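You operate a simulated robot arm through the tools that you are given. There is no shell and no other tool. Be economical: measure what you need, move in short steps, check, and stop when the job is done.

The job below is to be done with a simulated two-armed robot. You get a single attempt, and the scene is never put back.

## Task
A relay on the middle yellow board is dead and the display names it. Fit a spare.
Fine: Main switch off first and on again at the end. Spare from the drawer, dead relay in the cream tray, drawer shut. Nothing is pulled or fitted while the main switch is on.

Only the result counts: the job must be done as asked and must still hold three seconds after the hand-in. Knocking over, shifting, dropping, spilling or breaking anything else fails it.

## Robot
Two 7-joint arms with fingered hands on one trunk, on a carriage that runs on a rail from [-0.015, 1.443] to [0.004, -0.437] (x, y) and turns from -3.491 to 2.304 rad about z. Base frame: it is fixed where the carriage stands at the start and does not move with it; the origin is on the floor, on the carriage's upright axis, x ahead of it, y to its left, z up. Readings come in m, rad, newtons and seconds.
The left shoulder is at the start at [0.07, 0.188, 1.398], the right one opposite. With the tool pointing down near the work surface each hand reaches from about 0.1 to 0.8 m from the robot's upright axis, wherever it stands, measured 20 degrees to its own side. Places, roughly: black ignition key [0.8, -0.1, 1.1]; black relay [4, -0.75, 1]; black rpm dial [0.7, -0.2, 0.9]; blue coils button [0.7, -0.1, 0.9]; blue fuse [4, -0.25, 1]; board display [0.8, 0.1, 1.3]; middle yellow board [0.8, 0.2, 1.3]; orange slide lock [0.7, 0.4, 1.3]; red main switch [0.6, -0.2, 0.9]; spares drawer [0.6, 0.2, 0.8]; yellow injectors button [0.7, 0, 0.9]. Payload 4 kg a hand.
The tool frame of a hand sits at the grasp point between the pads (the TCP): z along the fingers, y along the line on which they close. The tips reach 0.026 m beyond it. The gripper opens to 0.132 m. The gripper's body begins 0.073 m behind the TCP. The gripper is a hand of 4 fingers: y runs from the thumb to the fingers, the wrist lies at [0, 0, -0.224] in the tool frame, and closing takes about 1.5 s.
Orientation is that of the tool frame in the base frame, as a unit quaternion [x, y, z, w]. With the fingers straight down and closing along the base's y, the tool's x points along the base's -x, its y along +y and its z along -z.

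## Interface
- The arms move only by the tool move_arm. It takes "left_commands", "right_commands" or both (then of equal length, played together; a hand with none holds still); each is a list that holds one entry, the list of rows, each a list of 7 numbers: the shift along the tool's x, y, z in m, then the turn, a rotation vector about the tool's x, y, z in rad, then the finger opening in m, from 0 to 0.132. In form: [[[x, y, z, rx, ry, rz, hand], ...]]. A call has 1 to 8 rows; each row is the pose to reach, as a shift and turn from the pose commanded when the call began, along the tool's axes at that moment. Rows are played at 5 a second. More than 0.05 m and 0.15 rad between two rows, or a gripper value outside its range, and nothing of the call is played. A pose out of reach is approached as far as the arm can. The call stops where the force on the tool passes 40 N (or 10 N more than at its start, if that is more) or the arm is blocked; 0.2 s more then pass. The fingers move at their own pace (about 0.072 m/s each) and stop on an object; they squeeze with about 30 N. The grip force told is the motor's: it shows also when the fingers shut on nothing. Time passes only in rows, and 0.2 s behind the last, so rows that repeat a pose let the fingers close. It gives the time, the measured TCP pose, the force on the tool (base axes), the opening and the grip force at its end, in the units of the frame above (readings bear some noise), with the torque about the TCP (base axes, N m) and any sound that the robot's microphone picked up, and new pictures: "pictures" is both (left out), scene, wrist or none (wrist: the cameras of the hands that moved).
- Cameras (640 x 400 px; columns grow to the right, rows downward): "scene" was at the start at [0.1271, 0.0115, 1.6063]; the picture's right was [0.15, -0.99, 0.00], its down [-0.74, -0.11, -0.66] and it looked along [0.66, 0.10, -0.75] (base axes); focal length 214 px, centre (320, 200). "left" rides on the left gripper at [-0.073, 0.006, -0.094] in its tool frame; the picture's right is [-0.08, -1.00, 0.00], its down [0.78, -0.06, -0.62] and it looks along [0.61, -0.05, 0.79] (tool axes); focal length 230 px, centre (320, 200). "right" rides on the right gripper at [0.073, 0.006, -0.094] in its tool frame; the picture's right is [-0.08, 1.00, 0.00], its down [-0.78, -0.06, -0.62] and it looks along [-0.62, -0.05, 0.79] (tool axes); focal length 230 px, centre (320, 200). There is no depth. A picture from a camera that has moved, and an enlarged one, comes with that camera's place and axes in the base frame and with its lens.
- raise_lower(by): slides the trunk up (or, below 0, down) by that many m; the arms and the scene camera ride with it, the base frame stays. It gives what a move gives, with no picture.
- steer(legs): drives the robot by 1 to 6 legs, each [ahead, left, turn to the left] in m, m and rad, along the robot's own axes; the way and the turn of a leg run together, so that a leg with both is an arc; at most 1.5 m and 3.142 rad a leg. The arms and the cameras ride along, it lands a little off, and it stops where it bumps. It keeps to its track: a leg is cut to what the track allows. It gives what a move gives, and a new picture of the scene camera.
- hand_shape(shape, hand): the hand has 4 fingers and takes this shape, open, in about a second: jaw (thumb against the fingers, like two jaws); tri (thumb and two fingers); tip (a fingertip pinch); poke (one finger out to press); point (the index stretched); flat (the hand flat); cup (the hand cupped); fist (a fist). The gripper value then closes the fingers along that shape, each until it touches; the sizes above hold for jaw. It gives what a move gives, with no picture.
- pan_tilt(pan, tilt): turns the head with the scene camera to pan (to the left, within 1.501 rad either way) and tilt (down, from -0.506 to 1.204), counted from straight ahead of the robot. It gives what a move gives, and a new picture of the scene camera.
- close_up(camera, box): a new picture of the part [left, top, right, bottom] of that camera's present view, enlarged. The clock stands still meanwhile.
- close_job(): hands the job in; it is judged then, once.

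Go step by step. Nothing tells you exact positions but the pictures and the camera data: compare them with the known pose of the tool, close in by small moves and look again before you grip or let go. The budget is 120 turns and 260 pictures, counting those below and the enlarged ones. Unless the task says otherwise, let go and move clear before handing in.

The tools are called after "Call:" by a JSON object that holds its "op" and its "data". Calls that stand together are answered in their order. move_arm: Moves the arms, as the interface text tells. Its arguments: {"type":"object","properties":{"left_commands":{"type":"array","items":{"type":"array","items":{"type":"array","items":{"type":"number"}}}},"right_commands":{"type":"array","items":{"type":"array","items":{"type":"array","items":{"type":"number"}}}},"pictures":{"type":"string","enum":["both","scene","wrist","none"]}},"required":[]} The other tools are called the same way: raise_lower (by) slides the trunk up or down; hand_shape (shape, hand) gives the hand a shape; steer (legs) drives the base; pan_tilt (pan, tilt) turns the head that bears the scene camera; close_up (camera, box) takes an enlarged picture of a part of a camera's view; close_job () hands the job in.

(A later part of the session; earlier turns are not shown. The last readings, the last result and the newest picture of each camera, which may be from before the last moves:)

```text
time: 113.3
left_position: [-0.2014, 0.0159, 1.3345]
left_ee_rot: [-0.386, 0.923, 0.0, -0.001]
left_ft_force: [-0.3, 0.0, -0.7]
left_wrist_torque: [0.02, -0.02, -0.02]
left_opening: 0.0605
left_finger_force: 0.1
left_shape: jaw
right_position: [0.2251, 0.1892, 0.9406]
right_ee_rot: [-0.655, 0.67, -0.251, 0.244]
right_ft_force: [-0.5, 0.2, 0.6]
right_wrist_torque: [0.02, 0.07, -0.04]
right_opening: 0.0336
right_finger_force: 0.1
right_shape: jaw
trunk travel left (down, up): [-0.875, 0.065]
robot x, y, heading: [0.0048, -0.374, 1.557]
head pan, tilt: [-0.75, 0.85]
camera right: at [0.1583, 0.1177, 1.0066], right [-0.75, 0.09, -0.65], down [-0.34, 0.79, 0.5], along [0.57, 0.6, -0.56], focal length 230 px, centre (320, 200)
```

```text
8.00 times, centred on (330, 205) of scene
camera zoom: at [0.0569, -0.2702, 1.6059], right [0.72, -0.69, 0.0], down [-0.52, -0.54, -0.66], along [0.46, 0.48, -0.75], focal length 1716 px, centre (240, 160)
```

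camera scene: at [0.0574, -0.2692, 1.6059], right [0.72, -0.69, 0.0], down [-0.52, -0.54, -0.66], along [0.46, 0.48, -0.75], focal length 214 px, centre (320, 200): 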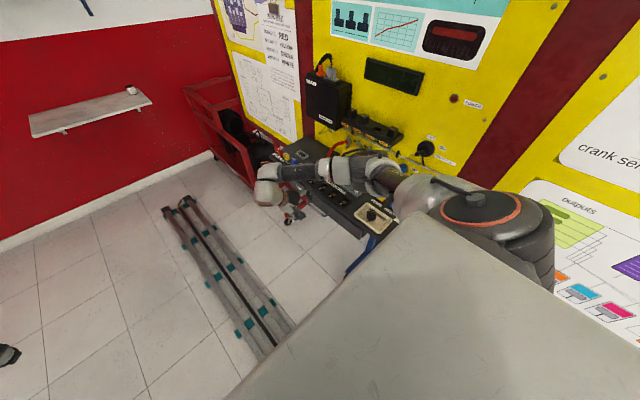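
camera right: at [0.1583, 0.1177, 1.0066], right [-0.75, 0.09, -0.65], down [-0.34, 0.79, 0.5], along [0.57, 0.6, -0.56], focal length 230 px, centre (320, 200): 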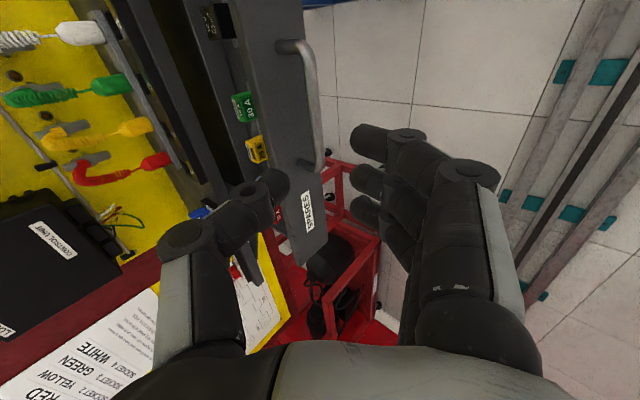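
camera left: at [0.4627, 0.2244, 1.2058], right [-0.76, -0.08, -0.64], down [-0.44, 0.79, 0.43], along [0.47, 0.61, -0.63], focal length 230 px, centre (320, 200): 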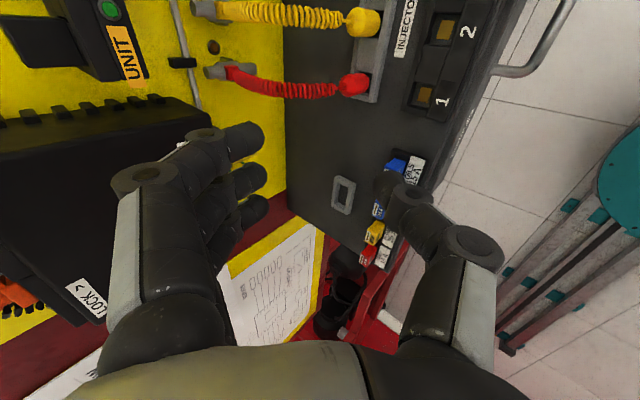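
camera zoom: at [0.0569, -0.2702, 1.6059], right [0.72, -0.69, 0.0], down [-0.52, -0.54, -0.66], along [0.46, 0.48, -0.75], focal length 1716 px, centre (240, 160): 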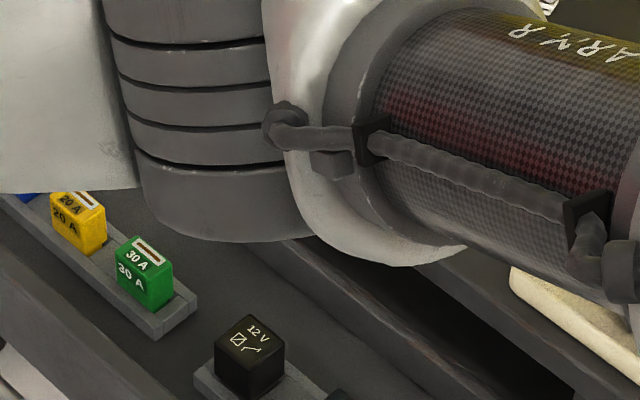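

Both relays show "12 V". Now I raise the right hand, unroll it, and turn the robot back to face the board at y ≈ 0.35.

Call:
{"op": "move_arm", "data": {"right_commands": [[[0, -0.0277, -0.0327, -0.1, 0, 0, 0.055], [0, -0.0554, -0.0654, -0.2, 0, 0, 0.055], [0, -0.083, -0.098, -0.3, 0, 0, 0.055], [0, -0.111, -0.131, -0.4, 0, 0, 0.055], [0, -0.1386, -0.1636, -0.5, 0, 0, 0.055], [0, -0.166, -0.196, -0.6, 0, 0, 0.055], [0, -0.194, -0.229, -0.7, 0, 0, 0.055]]], "pictures": "none"}}

Call:
{"op": "steer", "data": {"legs": [[0, 0, -1.557], [0, 0.72, 0]]}}

Call:
{"op": "pan_tilt", "data": {"pan": -0.2, "tilt": 1.0}}

```text
time: 114.9
left_position: [-0.2017, 0.0151, 1.3342]
left_ee_rot: [-0.386, 0.923, 0.0, -0.001]
left_ft_force: [-0.8, -0.4, 0.5]
left_wrist_torque: [0.04, 0.02, 0.01]
left_opening: 0.0604
left_finger_force: 0.1
left_shape: jaw
right_position: [0.2257, 0.1898, 1.2407]
right_ee_rot: [-0.701, 0.714, -0.006, 0.005]
right_ft_force: [0.0, 0.0, 0.1]
right_wrist_torque: [0.01, 0.03, -0.02]
right_opening: 0.0542
right_finger_force: 0.1
right_shape: jaw
trunk travel left (down, up): [-0.875, 0.065]
robot x, y, heading: [0.0011, -0.3802, 1.554]
head pan, tilt: [-0.75, 0.85]
```

```text
time: 122.7
left_position: [0.3817, 0.5745, 1.3357]
left_ee_rot: [0.365, 0.931, 0.001, -0.001]
left_ft_force: [-0.2, -0.6, -0.4]
left_wrist_torque: [0.04, 0.01, -0.03]
left_opening: 0.0606
left_finger_force: 0.0
left_shape: jaw
right_position: [0.5701, 0.1542, 1.2413]
right_ee_rot: [-0.006, 1.0, -0.007, -0.001]
right_ft_force: [0.8, -0.9, 0.5]
right_wrist_torque: [0.03, -0.01, 0.01]
right_opening: 0.0545
right_finger_force: 0.0
right_shape: jaw
trunk travel left (down, up): [-0.875, 0.065]
robot x, y, heading: [0.0014, 0.3549, 0.024]
head pan, tilt: [-0.75, 0.85]
camera scene: at [0.1041, 0.3045, 1.6058], right [-0.67, -0.74, 0.0], down [-0.56, 0.5, -0.66], along [0.49, -0.44, -0.75], focal length 214 px, centre (320, 200)
```

scene: 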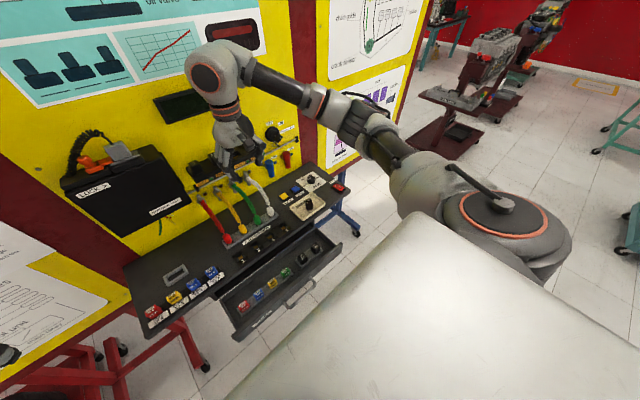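

```text
time: 123.7
left_position: [0.3798, 0.576, 1.334]
left_ee_rot: [0.364, 0.931, 0.0, 0.0]
left_ft_force: [0.3, -0.4, 0.4]
left_wrist_torque: [0.03, 0.0, -0.02]
left_opening: 0.0606
left_finger_force: 0.1
left_shape: jaw
right_position: [0.571, 0.1563, 1.2411]
right_ee_rot: [-0.007, 1.0, -0.008, -0.001]
right_ft_force: [0.1, -0.4, -0.3]
right_wrist_torque: [0.01, 0.01, -0.03]
right_opening: 0.0544
right_finger_force: 0.0
right_shape: jaw
trunk travel left (down, up): [-0.875, 0.065]
robot x, y, heading: [-0.0013, 0.3607, 0.018]
head pan, tilt: [-0.201, 1.0]
camera scene: at [0.1143, 0.3461, 1.5948], right [-0.18, -0.98, 0.0], down [-0.83, 0.15, -0.54], along [0.53, -0.1, -0.84], focal length 214 px, centre (320, 200)
```

scene: 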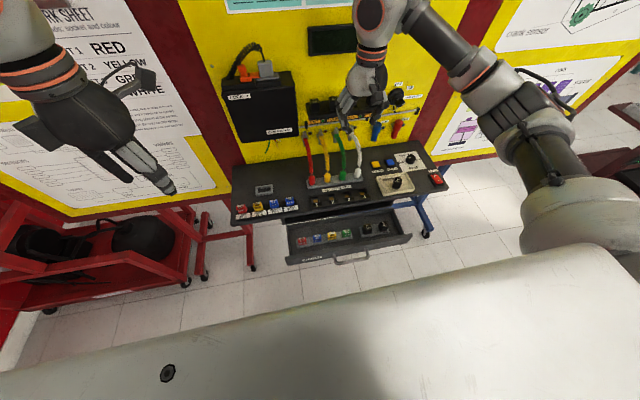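

Call:
{"op": "close_up", "data": {"camera": "scene", "box": [270, 180, 430, 280]}}

Call:
{"op": "close_up", "data": {"camera": "scene", "box": [345, 205, 405, 250]}}

```text
4.00 times, centred on (350, 230) of scene
camera zoom: at [0.1143, 0.3461, 1.5948], right [-0.18, -0.98, 0.0], down [-0.83, 0.15, -0.54], along [0.53, -0.1, -0.84], focal length 858 px, centre (200, 80)
```

zoom: 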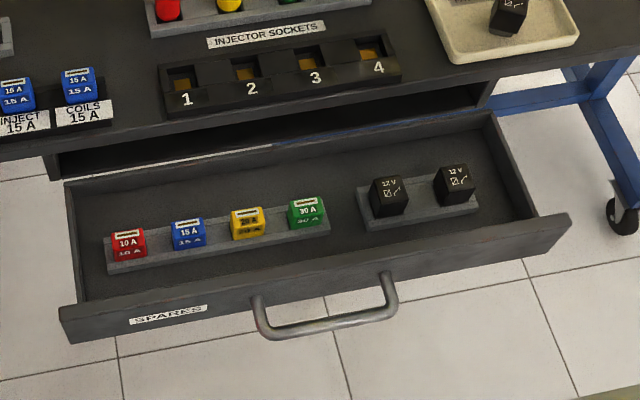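

```text
8.89 times, centred on (375, 228) of scene
camera zoom: at [0.1143, 0.3461, 1.5948], right [-0.18, -0.98, 0.0], down [-0.83, 0.15, -0.54], along [0.53, -0.1, -0.84], focal length 1906 px, centre (-169, -44)
```

zoom: 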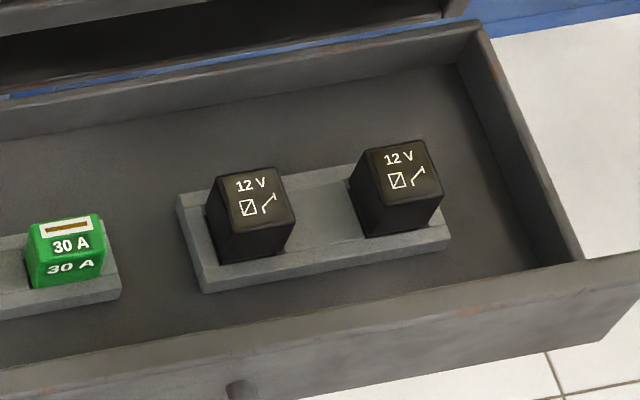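

Two identical 12 V spares sit in a grey holder. The left one's top is about [0.429, 0.103, 0.85]. I bring the right hand above it with the same 0.3 pitch as before.

Call:
{"op": "move_arm", "data": {"right_commands": [[[0.03, -0.0085, 0.02, 0, -0.05, 0, 0.055], [0.06, -0.017, 0.045, 0, -0.1, 0, 0.055], [0.09, -0.0255, 0.075, 0, -0.15, 0, 0.055], [0.12, -0.034, 0.11, 0, -0.2, 0, 0.055], [0.14, -0.0425, 0.145, 0, -0.25, 0, 0.055], [0.156, -0.051, 0.181, 0, -0.3, 0, 0.055]]], "pictures": "wrist"}}

Call:
{"op": "close_up", "data": {"camera": "scene", "box": [290, 150, 430, 260]}}

```text
time: 125.0
left_position: [0.3808, 0.5747, 1.3355]
left_ee_rot: [0.364, 0.931, 0.0, 0.0]
left_ft_force: [0.1, 0.3, -0.4]
left_wrist_torque: [-0.01, -0.03, 0.02]
left_opening: 0.0606
left_finger_force: 0.0
left_shape: jaw
right_position: [0.4129, 0.1023, 1.0617]
right_ee_rot: [-0.007, 0.989, -0.007, 0.148]
right_ft_force: [0.0, -0.1, -0.5]
right_wrist_torque: [0.0, -0.01, 0.0]
right_opening: 0.0543
right_finger_force: 0.1
right_shape: jaw
trunk travel left (down, up): [-0.875, 0.065]
robot x, y, heading: [-0.0025, 0.3563, 0.024]
head pan, tilt: [-0.201, 1.0]
camera right: at [0.3153, 0.1063, 1.1283], right [0.06, 1.0, 0.01], down [0.57, -0.04, 0.82], along [0.82, -0.04, -0.57], focal length 230 px, centre (320, 200)
```

right: 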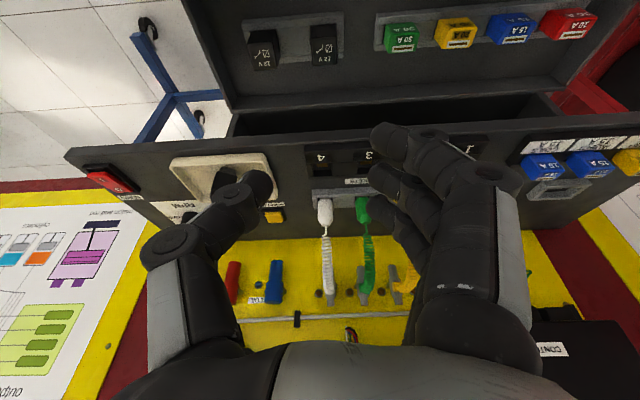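

```text
3.64 times, centred on (360, 205) of scene
camera zoom: at [0.1135, 0.345, 1.5949], right [-0.18, -0.98, 0.0], down [-0.83, 0.15, -0.54], along [0.53, -0.1, -0.84], focal length 780 px, centre (174, 182)
```

zoom: 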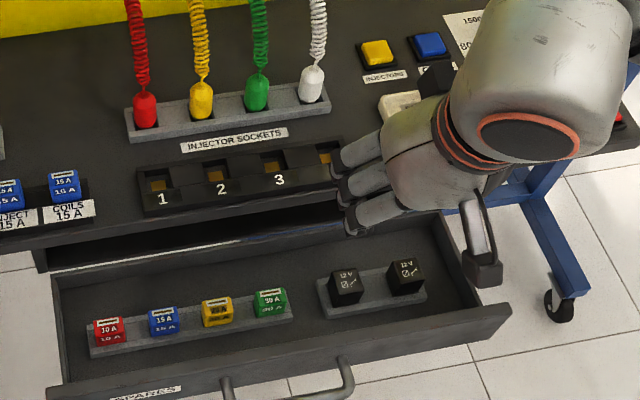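

Relay top refined: [0.427, 0.107, 0.869]. I fine-align, then lower the trunk 0.15 m so the arm keeps its shape.

Call:
{"op": "move_arm", "data": {"right_commands": [[[-0.0081, 0.0045, 0.0026, 0, 0, 0, 0.055]]], "pictures": "none"}}

Call:
{"op": "raise_lower", "data": {"by": -0.15}}

Call:
{"op": "close_up", "data": {"camera": "right", "box": [160, 50, 480, 250]}}

Call:
{"op": "close_up", "data": {"camera": "scene", "box": [290, 150, 430, 260]}}

```text
time: 125.5
left_position: [0.3814, 0.5778, 1.3343]
left_ee_rot: [0.364, 0.931, 0.001, 0.0]
left_ft_force: [-0.1, 0.6, -0.2]
left_wrist_torque: [-0.01, 0.02, 0.0]
left_opening: 0.0603
left_finger_force: 0.0
left_shape: jaw
right_position: [0.4237, 0.1054, 1.0602]
right_ee_rot: [-0.008, 0.989, -0.006, 0.149]
right_ft_force: [-0.2, -0.1, -0.1]
right_wrist_torque: [0.01, 0.01, 0.01]
right_opening: 0.0546
right_finger_force: 0.1
right_shape: jaw
trunk travel left (down, up): [-0.875, 0.065]
robot x, y, heading: [-0.0014, 0.3598, 0.017]
head pan, tilt: [-0.201, 1.0]
```

```text
time: 127.2
left_position: [0.381, 0.5761, 1.1853]
left_ee_rot: [0.364, 0.931, 0.0, 0.001]
left_ft_force: [0.0, -0.6, -0.1]
left_wrist_torque: [-0.04, -0.01, -0.01]
left_opening: 0.0605
left_finger_force: 0.0
left_shape: jaw
right_position: [0.423, 0.1063, 0.9113]
right_ee_rot: [-0.007, 0.989, -0.007, 0.149]
right_ft_force: [-0.3, -0.5, 0.2]
right_wrist_torque: [-0.02, 0.01, 0.01]
right_opening: 0.0544
right_finger_force: 0.0
right_shape: jaw
trunk travel left (down, up): [-0.725, 0.215]
robot x, y, heading: [-0.006, 0.361, 0.02]
head pan, tilt: [-0.201, 1.0]
```

```text
2.00 times, centred on (320, 150) of right
camera zoom: at [0.3255, 0.1106, 0.9782], right [0.06, 1.0, 0.01], down [0.57, -0.04, 0.82], along [0.82, -0.05, -0.57], focal length 460 px, centre (320, 300)
```

zoom: 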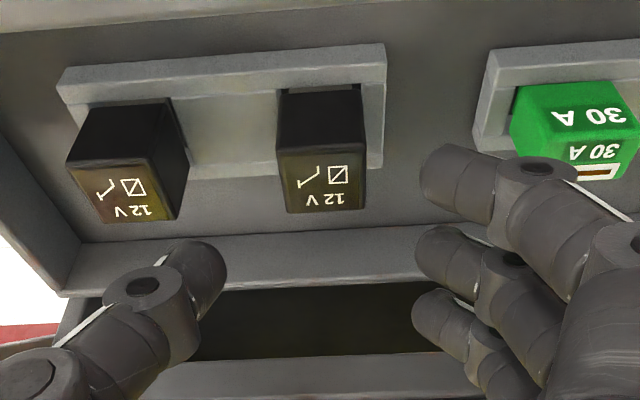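

```text
3.64 times, centred on (360, 205) of scene
camera zoom: at [0.1143, 0.3459, 1.4448], right [-0.18, -0.98, 0.0], down [-0.83, 0.15, -0.54], along [0.53, -0.1, -0.84], focal length 780 px, centre (174, 182)
```

zoom: 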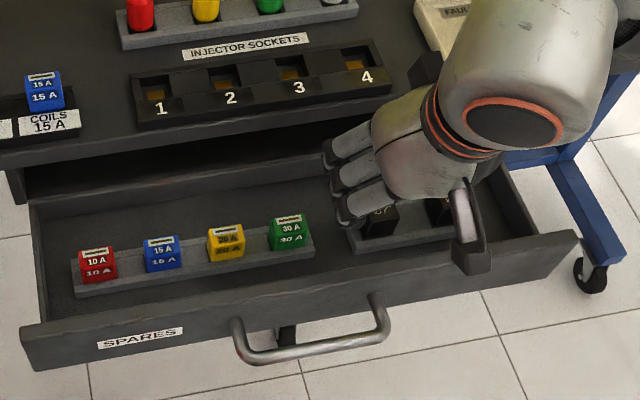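

Aligned. By image comparison with the first grasp I descend ~4.2 cm with a slight pull back.

Call:
{"op": "move_arm", "data": {"right_commands": [[[0.005, 0.001, 0.0095, 0, 0, 0, 0.055], [0.01, 0.0017, 0.019, 0, 0, 0, 0.055], [0.015, 0.0017, 0.0285, 0, 0, 0, 0.055], [0.0198, 0.0017, 0.038, 0, 0, 0, 0.055]]], "pictures": "wrist"}}

Call:
{"op": "close_up", "data": {"camera": "right", "box": [200, 80, 440, 230]}}

```text
time: 128.2
left_position: [0.3815, 0.576, 1.1844]
left_ee_rot: [0.364, 0.931, 0.0, 0.0]
left_ft_force: [0.1, -0.7, 0.4]
left_wrist_torque: [-0.03, -0.01, -0.02]
left_opening: 0.0606
left_finger_force: 0.0
left_shape: jaw
right_position: [0.4157, 0.1061, 0.8682]
right_ee_rot: [-0.007, 0.989, -0.006, 0.149]
right_ft_force: [0.1, 0.0, 0.3]
right_wrist_torque: [-0.04, -0.05, 0.02]
right_opening: 0.0543
right_finger_force: 0.0
right_shape: jaw
trunk travel left (down, up): [-0.725, 0.215]
robot x, y, heading: [-0.0042, 0.3561, 0.019]
head pan, tilt: [-0.201, 1.0]
camera right: at [0.3176, 0.1107, 0.9361], right [0.06, 1.0, 0.01], down [0.57, -0.04, 0.82], along [0.82, -0.05, -0.57], focal length 230 px, centre (320, 200)
```

right: 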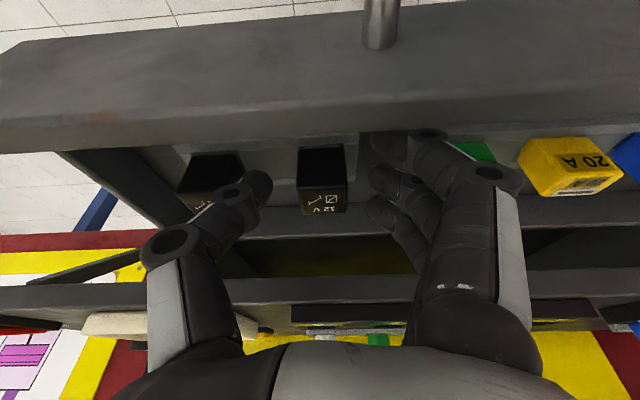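

```text
2.67 times, centred on (320, 155) of right
camera zoom: at [0.3176, 0.1107, 0.9361], right [0.06, 1.0, 0.01], down [0.57, -0.04, 0.82], along [0.82, -0.05, -0.57], focal length 614 px, centre (320, 320)
```

zoom: 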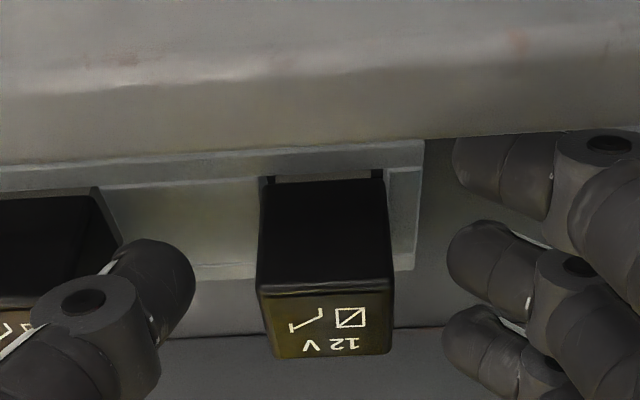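

Very similar to the first grasp picture. A tiny correction, then close.

Call:
{"op": "move_arm", "data": {"right_commands": [[[0.0029, 0.002, -0.0041, 0, 0, 0, 0.055], [0.0029, 0.002, -0.0041, 0, 0, 0, 0.03], [0.0029, 0.002, -0.0041, 0, 0, 0, 0.0], [0.0029, 0.002, -0.0041, 0, 0, 0, 0.0], [0.0029, 0.002, -0.0041, 0, 0, 0, 0.0], [0.0029, 0.002, -0.0041, 0, 0, 0, 0.0], [0.0029, 0.002, -0.0041, 0, 0, 0, 0.0]]], "pictures": "wrist"}}

Call:
{"op": "close_up", "data": {"camera": "right", "box": [200, 80, 440, 230]}}

```text
time: 129.8
left_position: [0.3807, 0.5757, 1.1858]
left_ee_rot: [0.364, 0.931, 0.0, 0.0]
left_ft_force: [0.0, -0.2, -0.2]
left_wrist_torque: [-0.01, 0.01, 0.0]
left_opening: 0.0602
left_finger_force: 0.2
left_shape: jaw
right_position: [0.4107, 0.1076, 0.8724]
right_ee_rot: [-0.008, 0.989, -0.006, 0.149]
right_ft_force: [0.0, -0.3, -0.6]
right_wrist_torque: [0.0, -0.01, -0.02]
right_opening: 0.0147
right_finger_force: 29.7
right_shape: jaw
trunk travel left (down, up): [-0.725, 0.215]
robot x, y, heading: [-0.002, 0.3589, 0.025]
head pan, tilt: [-0.201, 1.0]
camera right: at [0.3135, 0.1127, 0.939], right [0.06, 1.0, 0.01], down [0.57, -0.04, 0.82], along [0.82, -0.05, -0.57], focal length 230 px, centre (320, 200)
```

right: 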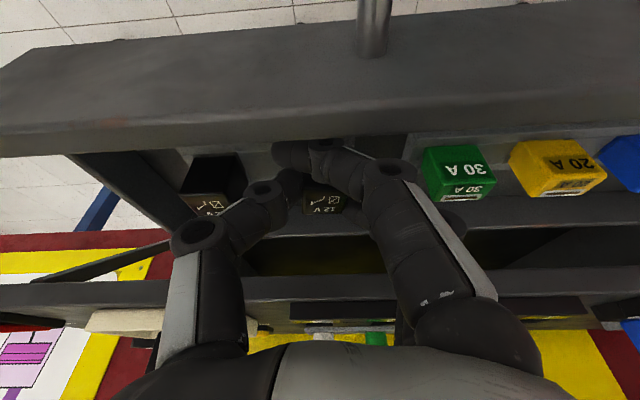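

```text
2.67 times, centred on (320, 155) of right
camera zoom: at [0.3135, 0.1127, 0.939], right [0.06, 1.0, 0.01], down [0.57, -0.04, 0.82], along [0.82, -0.05, -0.57], focal length 614 px, centre (320, 320)
```

zoom: 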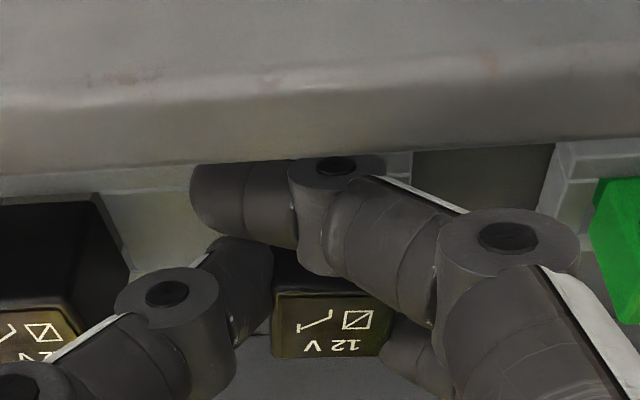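

Same closure as with the first relay. Lifting by raising the trunk.

Call:
{"op": "raise_lower", "data": {"by": 0.15}}

Call:
{"op": "close_up", "data": {"camera": "right", "box": [160, 0, 480, 250]}}

Call:
{"op": "close_up", "data": {"camera": "scene", "box": [290, 150, 430, 260]}}

```text
time: 131.6
left_position: [0.3804, 0.5761, 1.3345]
left_ee_rot: [0.364, 0.931, 0.0, 0.0]
left_ft_force: [0.4, -0.1, 0.2]
left_wrist_torque: [0.03, 0.01, 0.0]
left_opening: 0.0606
left_finger_force: 0.1
left_shape: jaw
right_position: [0.412, 0.1074, 1.0226]
right_ee_rot: [-0.007, 0.989, -0.007, 0.149]
right_ft_force: [0.5, 0.3, 0.6]
right_wrist_torque: [-0.04, 0.01, -0.01]
right_opening: 0.0148
right_finger_force: 30.1
right_shape: jaw
trunk travel left (down, up): [-0.875, 0.065]
robot x, y, heading: [-0.0025, 0.3574, 0.015]
head pan, tilt: [-0.201, 1.0]
```

```text
1.60 times, centred on (320, 125) of right
camera zoom: at [0.3135, 0.1127, 1.0889], right [0.06, 1.0, 0.01], down [0.57, -0.04, 0.82], along [0.82, -0.05, -0.57], focal length 368 px, centre (320, 320)
```

zoom: 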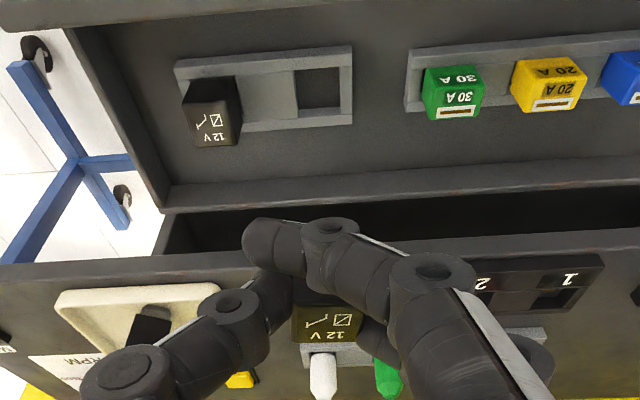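

```text
3.64 times, centred on (360, 205) of scene
camera zoom: at [0.1145, 0.3458, 1.5947], right [-0.18, -0.98, 0.0], down [-0.83, 0.15, -0.54], along [0.53, -0.1, -0.84], focal length 780 px, centre (174, 182)
```

zoom: 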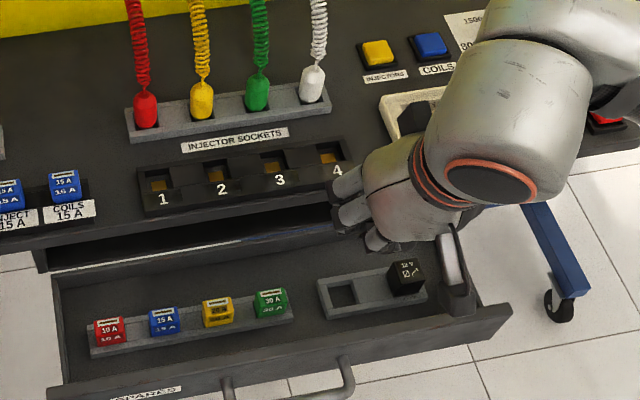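

Spare is held just like the dead one was. I raise it straight up clear of bench and leads.

Call:
{"op": "move_arm", "data": {"right_commands": [[[-0.0133, 0, -0.0431, 0, 0, 0, 0], [-0.0265, 0, -0.086, 0, 0, 0, 0], [-0.0405, 0, -0.128, 0, 0, 0, 0], [-0.056, 0, -0.169, 0, 0, 0, 0], [-0.08, 0, -0.21, 0, 0, 0, 0], [-0.108, 0, -0.249, 0, 0, 0, 0]]], "pictures": "none"}}

Call:
{"op": "pan_tilt", "data": {"pan": -0.25, "tilt": 0.75}}

```text
time: 132.9
left_position: [0.3813, 0.5781, 1.3344]
left_ee_rot: [0.365, 0.931, 0.0, -0.001]
left_ft_force: [0.1, -0.2, -0.9]
left_wrist_torque: [0.01, 0.0, 0.01]
left_opening: 0.0603
left_finger_force: 0.0
left_shape: jaw
right_position: [0.4405, 0.115, 1.2936]
right_ee_rot: [-0.008, 0.989, -0.007, 0.148]
right_ft_force: [-0.3, 0.2, -0.8]
right_wrist_torque: [-0.03, -0.02, 0.02]
right_opening: 0.0145
right_finger_force: 29.8
right_shape: jaw
trunk travel left (down, up): [-0.875, 0.065]
robot x, y, heading: [-0.0005, 0.3653, 0.024]
head pan, tilt: [-0.201, 1.0]
```

```text
time: 133.7
left_position: [0.38, 0.5759, 1.3338]
left_ee_rot: [0.364, 0.931, 0.0, 0.0]
left_ft_force: [-0.5, 0.2, 0.4]
left_wrist_torque: [-0.01, -0.02, -0.04]
left_opening: 0.0603
left_finger_force: 0.0
left_shape: jaw
right_position: [0.4402, 0.1126, 1.2928]
right_ee_rot: [-0.007, 0.989, -0.007, 0.149]
right_ft_force: [0.2, 0.7, -0.4]
right_wrist_torque: [-0.03, 0.03, -0.02]
right_opening: 0.0148
right_finger_force: 30.1
right_shape: jaw
trunk travel left (down, up): [-0.875, 0.065]
robot x, y, heading: [-0.0046, 0.3608, 0.021]
head pan, tilt: [-0.25, 0.75]
camera scene: at [0.1265, 0.3395, 1.6139], right [-0.23, -0.97, 0.0], down [-0.66, 0.15, -0.73], along [0.71, -0.17, -0.68], focal length 214 px, centre (320, 200)
```

scene: 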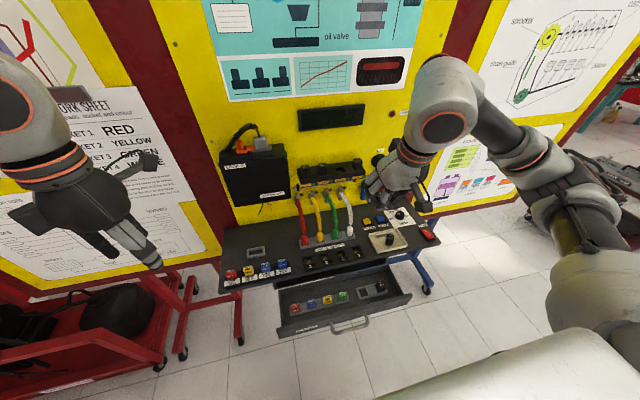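

Now forward over the socket at z ≈ 1.29.

Call:
{"op": "move_arm", "data": {"right_commands": [[[-0.0382, 0.0008, 0.0118, 0, 0, 0, 0], [-0.0765, 0.0016, 0.0235, 0, 0, 0, 0], [-0.1147, 0.0024, 0.0353, 0, 0, 0, 0], [-0.153, 0.0033, 0.0471, 0, 0, 0, 0], [-0.1912, 0.0041, 0.0589, 0, 0, 0, 0], [-0.2295, 0.0049, 0.0706, 0, 0, 0, 0], [-0.2677, 0.0057, 0.0824, 0, 0, 0, 0]]], "pictures": "wrist"}}

Call:
{"op": "close_up", "data": {"camera": "scene", "box": [280, 120, 390, 210]}}

```text
time: 135.3
left_position: [0.3826, 0.5771, 1.3353]
left_ee_rot: [0.365, 0.931, 0.0, 0.0]
left_ft_force: [-0.9, -0.6, 0.3]
left_wrist_torque: [0.0, -0.02, -0.01]
left_opening: 0.0605
left_finger_force: 0.1
left_shape: jaw
right_position: [0.7223, 0.1243, 1.2894]
right_ee_rot: [-0.008, 0.989, -0.007, 0.148]
right_ft_force: [0.6, 0.0, -1.5]
right_wrist_torque: [0.02, 0.02, 0.02]
right_opening: 0.0146
right_finger_force: 30.0
right_shape: jaw
trunk travel left (down, up): [-0.875, 0.065]
robot x, y, heading: [-0.0003, 0.3546, 0.021]
head pan, tilt: [-0.25, 0.75]
camera right: at [0.6254, 0.1291, 1.3565], right [0.06, 1.0, 0.01], down [0.57, -0.04, 0.82], along [0.82, -0.05, -0.57], focal length 230 px, centre (320, 200)
```

right: 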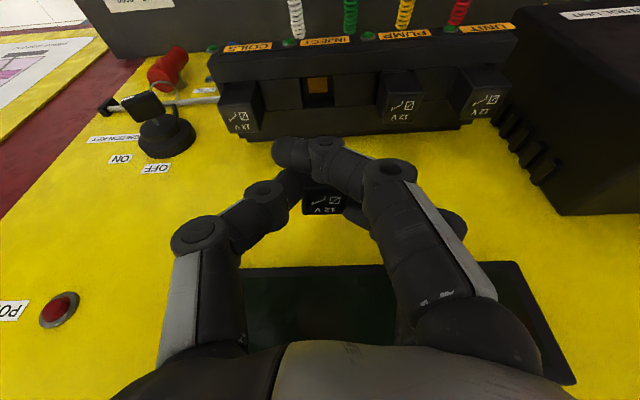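

```text
4.44 times, centred on (335, 165) of scene
camera zoom: at [0.1282, 0.3406, 1.6137], right [-0.23, -0.97, 0.0], down [-0.67, 0.15, -0.73], along [0.71, -0.17, -0.68], focal length 953 px, centre (253, 356)
```

zoom: 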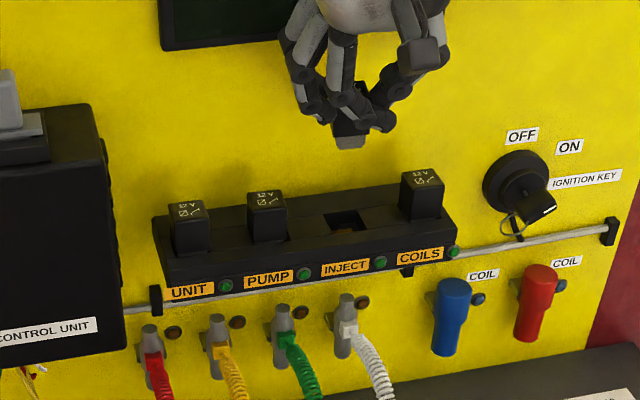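

The held relay lines up over the open INJECT socket. I lower to just above it and check alignment closely.

Call:
{"op": "move_arm", "data": {"right_commands": [[[0.004, -0.0003, 0.015, 0, 0, 0, 0], [0.008, -0.0006, 0.03, 0, 0, 0, 0], [0.0117, -0.0008, 0.0445, 0, 0, 0, 0], [0.0117, -0.0008, 0.0445, 0, 0, 0, 0]]], "pictures": "none"}}

Call:
{"op": "close_up", "data": {"camera": "scene", "box": [305, 140, 365, 190]}}

Call:
{"op": "close_up", "data": {"camera": "right", "box": [200, 80, 440, 230]}}

```text
time: 136.3
left_position: [0.3812, 0.575, 1.3355]
left_ee_rot: [0.364, 0.931, -0.001, -0.001]
left_ft_force: [-0.4, -0.4, -0.2]
left_wrist_torque: [-0.01, 0.0, -0.03]
left_opening: 0.0603
left_finger_force: 0.1
left_shape: jaw
right_position: [0.7236, 0.1198, 1.2445]
right_ee_rot: [-0.008, 0.989, -0.007, 0.148]
right_ft_force: [0.5, 0.2, 0.3]
right_wrist_torque: [0.02, -0.03, 0.02]
right_opening: 0.0146
right_finger_force: 30.2
right_shape: jaw
trunk travel left (down, up): [-0.875, 0.065]
robot x, y, heading: [-0.0006, 0.357, 0.02]
head pan, tilt: [-0.25, 0.75]
```

```text
8.00 times, centred on (335, 165) of scene
camera zoom: at [0.1262, 0.3392, 1.614], right [-0.23, -0.97, 0.0], down [-0.66, 0.16, -0.73], along [0.71, -0.17, -0.68], focal length 1716 px, centre (200, 480)
```

zoom: 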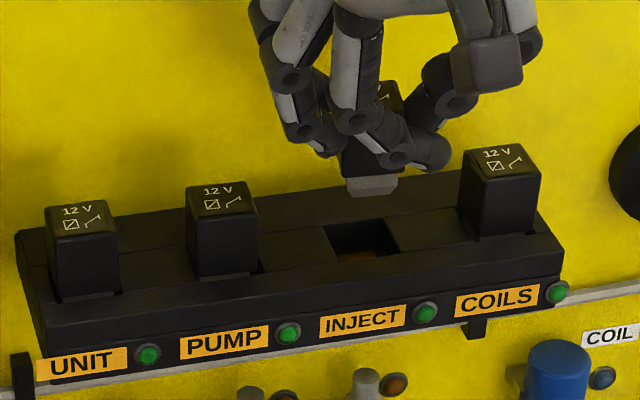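

```text
2.67 times, centred on (320, 155) of right
camera zoom: at [0.6262, 0.1252, 1.3114], right [0.06, 1.0, 0.01], down [0.57, -0.04, 0.82], along [0.82, -0.05, -0.57], focal length 614 px, centre (320, 320)
```

zoom: 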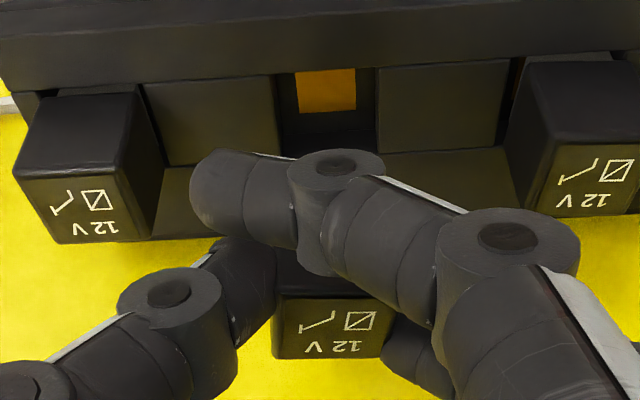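

Alignment with the socket looks right in both views. Lowering in small steps, watching the force.

Call:
{"op": "move_arm", "data": {"right_commands": [[[0.0015, 0.0001, 0.0048, 0, 0, 0, 0], [0.0029, 0.0002, 0.0096, 0, 0, 0, 0], [0.0044, 0.0002, 0.0143, 0, 0, 0, 0], [0.0059, 0.0003, 0.0191, 0, 0, 0, 0], [0.0074, 0.0004, 0.0239, 0, 0, 0, 0]]], "pictures": "none"}}

Call:
{"op": "close_up", "data": {"camera": "scene", "box": [305, 140, 365, 190]}}

Call:
{"op": "close_up", "data": {"camera": "right", "box": [200, 80, 440, 230]}}

```text
time: 137.5
left_position: [0.3818, 0.576, 1.334]
left_ee_rot: [0.364, 0.932, 0.001, -0.001]
left_ft_force: [0.2, 0.4, 0.1]
left_wrist_torque: [-0.01, 0.01, -0.04]
left_opening: 0.0603
left_finger_force: 0.0
left_shape: jaw
right_position: [0.7242, 0.119, 1.2193]
right_ee_rot: [-0.007, 0.989, -0.006, 0.148]
right_ft_force: [0.5, -0.3, -0.7]
right_wrist_torque: [0.02, 0.03, -0.01]
right_opening: 0.0145
right_finger_force: 29.7
right_shape: jaw
trunk travel left (down, up): [-0.875, 0.065]
robot x, y, heading: [-0.0026, 0.3565, 0.02]
head pan, tilt: [-0.25, 0.75]
```

```text
8.00 times, centred on (335, 165) of scene
camera zoom: at [0.1266, 0.3393, 1.6139], right [-0.23, -0.97, 0.0], down [-0.66, 0.16, -0.73], along [0.71, -0.17, -0.68], focal length 1716 px, centre (200, 480)
```

zoom: 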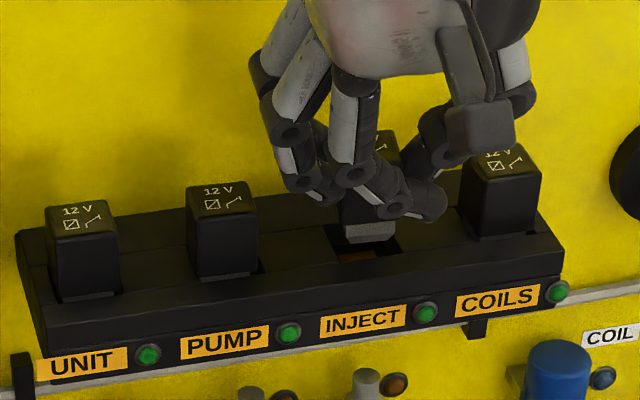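

```text
2.67 times, centred on (320, 155) of right
camera zoom: at [0.6261, 0.1247, 1.2869], right [0.06, 1.0, 0.01], down [0.57, -0.04, 0.82], along [0.82, -0.05, -0.57], focal length 614 px, centre (320, 320)
```

zoom: 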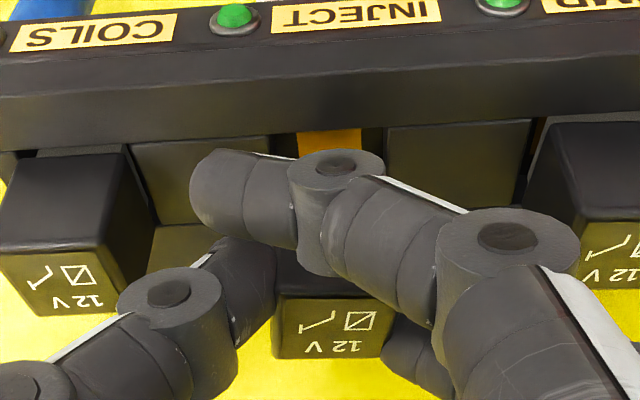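

No contact yet and the base is entering the opening. Continuing down.

Call:
{"op": "move_arm", "data": {"right_commands": [[[0.0009, 0.0, 0.0029, 0, 0, 0, 0], [0.0018, 0.0001, 0.0057, 0, 0, 0, 0], [0.0027, 0.0001, 0.0086, 0, 0, 0, 0], [0.0035, 0.0002, 0.0115, 0, 0, 0, 0], [0.0044, 0.0002, 0.0143, 0, 0, 0, 0]]], "pictures": "none"}}

Call:
{"op": "close_up", "data": {"camera": "scene", "box": [305, 140, 365, 190]}}

Call:
{"op": "close_up", "data": {"camera": "right", "box": [200, 80, 440, 230]}}

```text
time: 138.7
left_position: [0.3811, 0.5765, 1.335]
left_ee_rot: [0.365, 0.931, 0.0, 0.001]
left_ft_force: [-1.0, -0.4, -0.3]
left_wrist_torque: [-0.03, 0.0, 0.01]
left_opening: 0.0606
left_finger_force: 0.0
left_shape: jaw
right_position: [0.7224, 0.1194, 1.205]
right_ee_rot: [-0.007, 0.989, -0.007, 0.149]
right_ft_force: [0.4, 1.2, -0.3]
right_wrist_torque: [0.02, 0.0, 0.02]
right_opening: 0.0144
right_finger_force: 30.2
right_shape: jaw
trunk travel left (down, up): [-0.875, 0.065]
robot x, y, heading: [-0.0085, 0.3578, 0.017]
head pan, tilt: [-0.25, 0.75]
```

```text
8.00 times, centred on (335, 165) of scene
camera zoom: at [0.1266, 0.3394, 1.6139], right [-0.23, -0.97, 0.0], down [-0.66, 0.15, -0.73], along [0.71, -0.17, -0.68], focal length 1716 px, centre (200, 480)
```

zoom: 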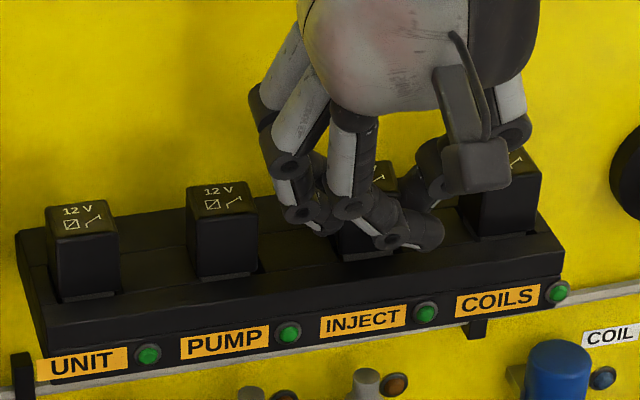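

```text
2.67 times, centred on (320, 155) of right
camera zoom: at [0.6251, 0.1249, 1.2719], right [0.06, 1.0, 0.01], down [0.57, -0.04, 0.82], along [0.82, -0.05, -0.57], focal length 614 px, centre (320, 320)
```

zoom: 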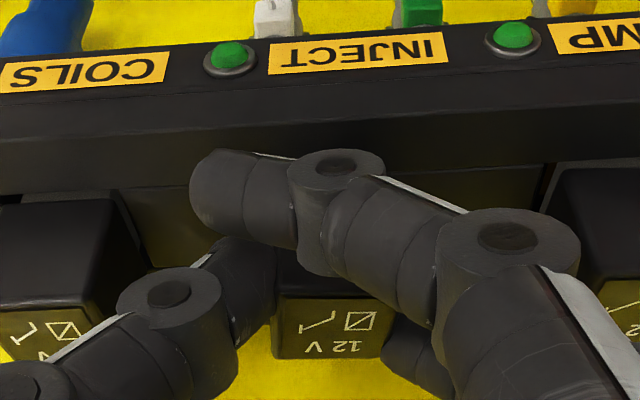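

Tops are now nearly level with the neighbours, still no force. Pressing further until it seats.

Call:
{"op": "move_arm", "data": {"right_commands": [[[0.0006, 0.0, 0.0019, 0, 0, 0, 0], [0.0012, 0.0001, 0.0038, 0, 0, 0, 0], [0.0018, 0.0001, 0.0057, 0, 0, 0, 0], [0.0024, 0.0001, 0.0076, 0, 0, 0, 0]]], "pictures": "none"}}

Call:
{"op": "close_up", "data": {"camera": "scene", "box": [305, 140, 365, 190]}}

```text
time: 139.7
left_position: [0.3767, 0.5761, 1.3358]
left_ee_rot: [0.365, 0.931, 0.0, 0.002]
left_ft_force: [0.0, -0.2, 0.1]
left_wrist_torque: [-0.01, 0.01, -0.02]
left_opening: 0.0605
left_finger_force: 0.0
left_shape: jaw
right_position: [0.7203, 0.1205, 1.2035]
right_ee_rot: [-0.008, 0.988, -0.006, 0.152]
right_ft_force: [5.0, -5.0, 30.9]
right_wrist_torque: [0.15, -0.49, -0.05]
right_opening: 0.0158
right_finger_force: 30.1
right_shape: jaw
trunk travel left (down, up): [-0.875, 0.065]
robot x, y, heading: [-0.0066, 0.3556, 0.019]
head pan, tilt: [-0.25, 0.75]
```

```text
8.00 times, centred on (335, 165) of scene
camera zoom: at [0.1221, 0.34, 1.6147], right [-0.23, -0.97, 0.0], down [-0.66, 0.15, -0.73], along [0.71, -0.17, -0.68], focal length 1716 px, centre (200, 480)
```

zoom: 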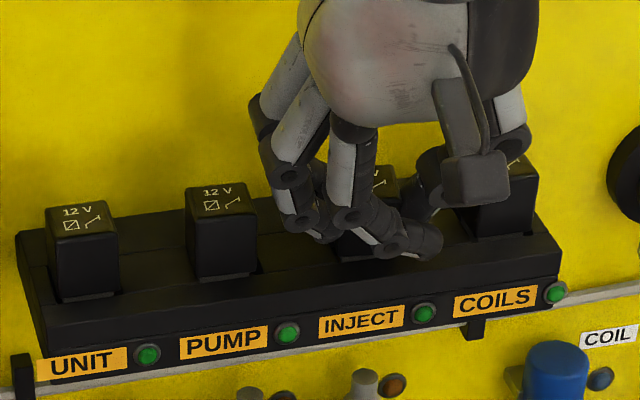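

31 N at TCP z = 1.2035: matches the expected seated height. I ease off, open, and check.

Call:
{"op": "move_arm", "data": {"right_commands": [[[-0.001, 0, -0.0035, 0, 0, 0, 0.0], [-0.001, 0, -0.0035, 0, 0, 0, 0.03], [-0.001, 0, -0.0035, 0, 0, 0, 0.05], [-0.001, 0, -0.0035, 0, 0, 0, 0.053], [-0.001, 0, -0.0035, 0, 0, 0, 0.053]]], "pictures": "none"}}

Call:
{"op": "close_up", "data": {"camera": "right", "box": [200, 80, 440, 230]}}

Call:
{"op": "close_up", "data": {"camera": "scene", "box": [305, 140, 365, 190]}}

```text
time: 140.9
left_position: [0.3797, 0.5767, 1.3351]
left_ee_rot: [0.364, 0.932, 0.001, 0.001]
left_ft_force: [-0.4, 0.1, -0.1]
left_wrist_torque: [0.0, -0.01, -0.03]
left_opening: 0.0605
left_finger_force: 0.0
left_shape: jaw
right_position: [0.722, 0.1206, 1.202]
right_ee_rot: [-0.008, 0.989, -0.006, 0.148]
right_ft_force: [1.3, 0.0, 0.7]
right_wrist_torque: [-0.01, 0.0, 0.0]
right_opening: 0.0524
right_finger_force: 0.0
right_shape: jaw
trunk travel left (down, up): [-0.875, 0.065]
robot x, y, heading: [-0.0054, 0.358, 0.019]
head pan, tilt: [-0.25, 0.75]
```

```text
2.67 times, centred on (320, 155) of right
camera zoom: at [0.6249, 0.1252, 1.2679], right [0.06, 1.0, 0.01], down [0.57, -0.04, 0.82], along [0.82, -0.05, -0.57], focal length 614 px, centre (320, 320)
```

zoom: 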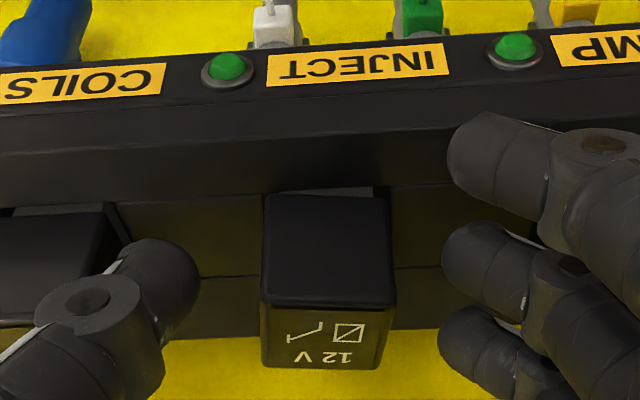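

```text
8.00 times, centred on (335, 165) of scene
camera zoom: at [0.1266, 0.3398, 1.6139], right [-0.23, -0.97, 0.0], down [-0.66, 0.15, -0.73], along [0.71, -0.17, -0.68], focal length 1716 px, centre (200, 480)
```

zoom: 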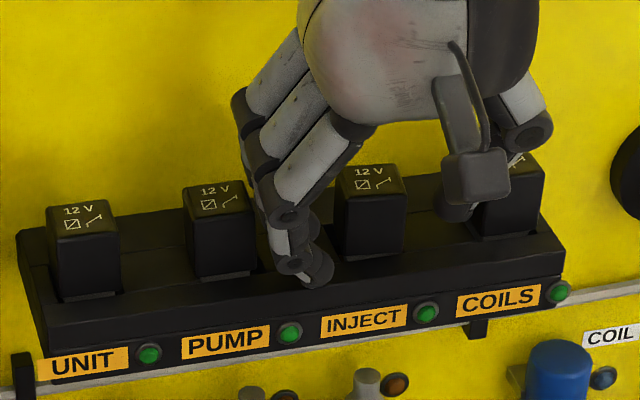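

The relay sits level with its neighbours. Lifting the hand straight up.

Call:
{"op": "move_arm", "data": {"right_commands": [[[-0.0044, -0.0002, -0.0143, 0, 0, 0, 0.053], [-0.0088, -0.0004, -0.0287, 0, 0, 0, 0.053], [-0.0177, -0.001, -0.0573, 0, 0, 0, 0.053], [-0.0265, -0.0014, -0.086, 0, 0, 0, 0.053]]], "pictures": "none"}}

Call:
{"op": "close_up", "data": {"camera": "scene", "box": [305, 140, 365, 190]}}

Call:
{"op": "close_up", "data": {"camera": "right", "box": [200, 60, 440, 230]}}

```text
time: 141.9
left_position: [0.3798, 0.5767, 1.3345]
left_ee_rot: [0.363, 0.932, -0.001, 0.0]
left_ft_force: [0.5, -1.3, -0.2]
left_wrist_torque: [0.0, 0.0, 0.01]
left_opening: 0.0605
left_finger_force: 0.0
left_shape: jaw
right_position: [0.7222, 0.1209, 1.2903]
right_ee_rot: [-0.007, 0.989, -0.007, 0.148]
right_ft_force: [-0.4, 0.1, 0.5]
right_wrist_torque: [0.0, -0.01, 0.02]
right_opening: 0.0524
right_finger_force: 0.0
right_shape: jaw
trunk travel left (down, up): [-0.875, 0.065]
robot x, y, heading: [-0.0039, 0.3605, 0.018]
head pan, tilt: [-0.25, 0.75]
```

```text
8.00 times, centred on (335, 165) of scene
camera zoom: at [0.1256, 0.3401, 1.6139], right [-0.23, -0.97, 0.0], down [-0.66, 0.15, -0.73], along [0.71, -0.17, -0.68], focal length 1716 px, centre (200, 480)
```

zoom: 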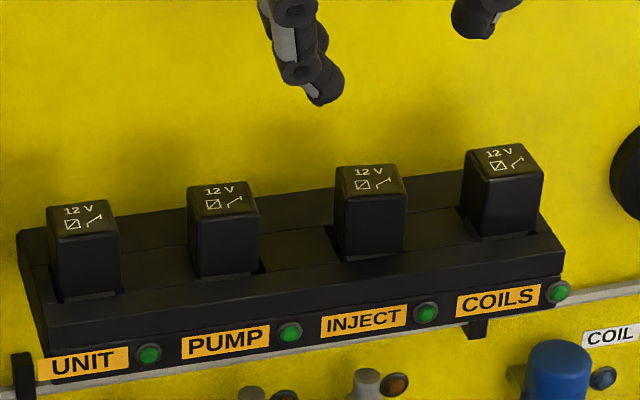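

```text
2.35 times, centred on (320, 145) of right
camera zoom: at [0.6246, 0.126, 1.3582], right [0.06, 1.0, 0.01], down [0.57, -0.04, 0.82], along [0.82, -0.05, -0.57], focal length 541 px, centre (320, 329)
```

zoom: 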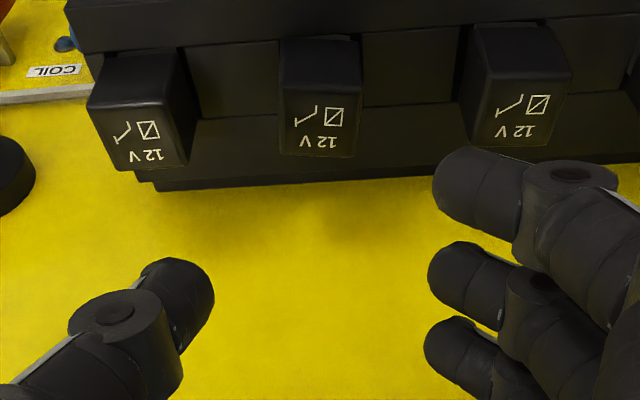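

Call:
{"op": "close_up", "data": {"camera": "scene", "box": [325, 155, 375, 180]}}

Call:
{"op": "close_up", "data": {"camera": "right", "box": [230, 60, 420, 140]}}

```text
12.80 times, centred on (350, 168) of scene
camera zoom: at [0.1256, 0.3401, 1.6139], right [-0.23, -0.97, 0.0], down [-0.66, 0.15, -0.73], along [0.71, -0.17, -0.68], focal length 2745 px, centre (-64, 616)
```

zoom: 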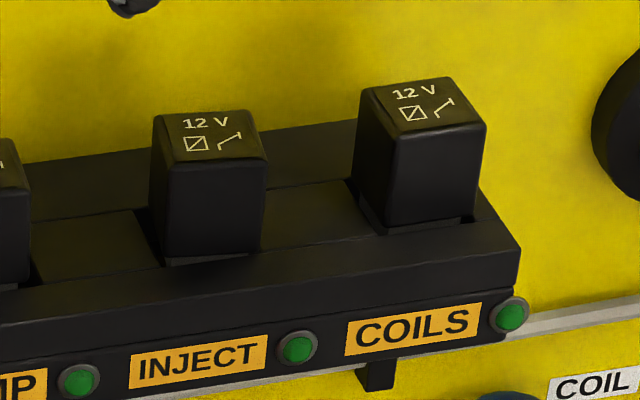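

```text
3.37 times, centred on (325, 100) of right
camera zoom: at [0.6246, 0.126, 1.3582], right [0.06, 1.0, 0.01], down [0.57, -0.04, 0.82], along [0.82, -0.05, -0.57], focal length 775 px, centre (303, 537)
```

zoom: 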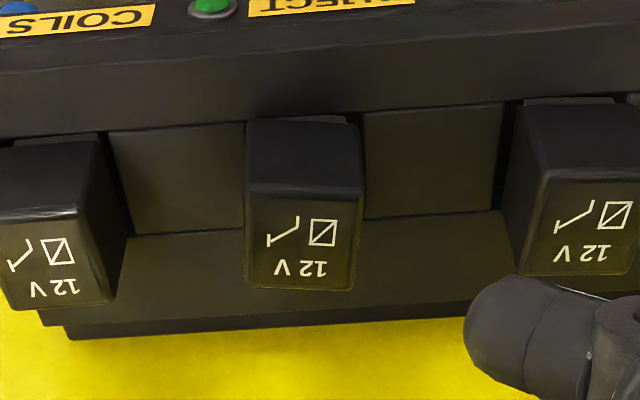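

It looks seated, perhaps minutely skewed. To be sure I press its top gently with closed fingertips.

Call:
{"op": "move_arm", "data": {"right_commands": [[[-0.0115, 0.002, 0.0035, 0, 0, 0, 0.0], [-0.0115, 0.002, 0.0035, 0, 0, 0, 0.0], [-0.0115, 0.002, 0.0035, 0, 0, 0, 0.0], [-0.0115, 0.002, 0.0035, 0, 0, 0, 0.0], [-0.004, 0.002, 0.027, 0, 0, 0, 0.0], [0.0033, 0.002, 0.0513, 0, 0, 0, 0.0]]], "pictures": "none"}}

Call:
{"op": "close_up", "data": {"camera": "scene", "box": [305, 140, 365, 190]}}

Call:
{"op": "close_up", "data": {"camera": "right", "box": [200, 80, 440, 230]}}

```text
time: 143.3
left_position: [0.3815, 0.5764, 1.3334]
left_ee_rot: [0.364, 0.931, 0.0, 0.0]
left_ft_force: [-0.6, -0.6, 1.1]
left_wrist_torque: [-0.01, 0.0, 0.0]
left_opening: 0.0606
left_finger_force: 0.0
left_shape: jaw
right_position: [0.7353, 0.1209, 1.2403]
right_ee_rot: [-0.008, 0.989, -0.006, 0.148]
right_ft_force: [0.1, 0.2, 0.4]
right_wrist_torque: [0.0, -0.02, 0.04]
right_opening: 0.0003
right_finger_force: 30.4
right_shape: jaw
trunk travel left (down, up): [-0.875, 0.065]
robot x, y, heading: [-0.0031, 0.354, 0.023]
head pan, tilt: [-0.25, 0.75]
```

```text
8.00 times, centred on (335, 165) of scene
camera zoom: at [0.1271, 0.3387, 1.6139], right [-0.23, -0.97, 0.0], down [-0.66, 0.16, -0.73], along [0.71, -0.17, -0.68], focal length 1716 px, centre (200, 480)
```

zoom: 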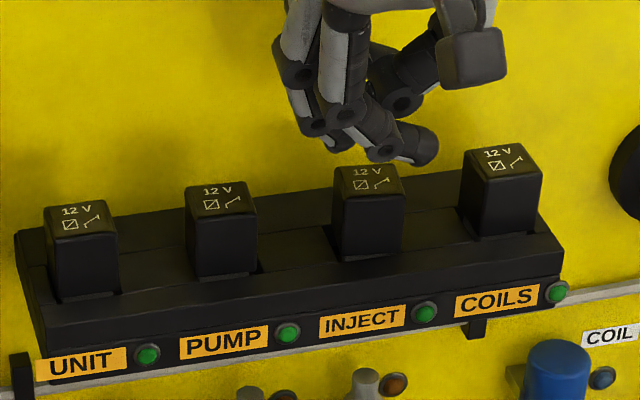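

```text
2.67 times, centred on (320, 155) of right
camera zoom: at [0.6377, 0.126, 1.3076], right [0.06, 1.0, 0.01], down [0.57, -0.04, 0.82], along [0.82, -0.05, -0.57], focal length 614 px, centre (320, 320)
```

zoom: 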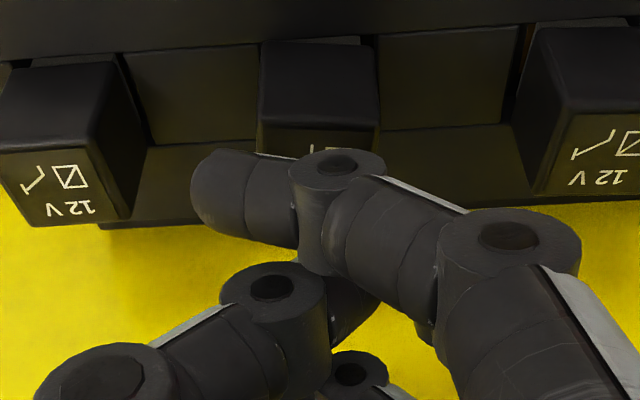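

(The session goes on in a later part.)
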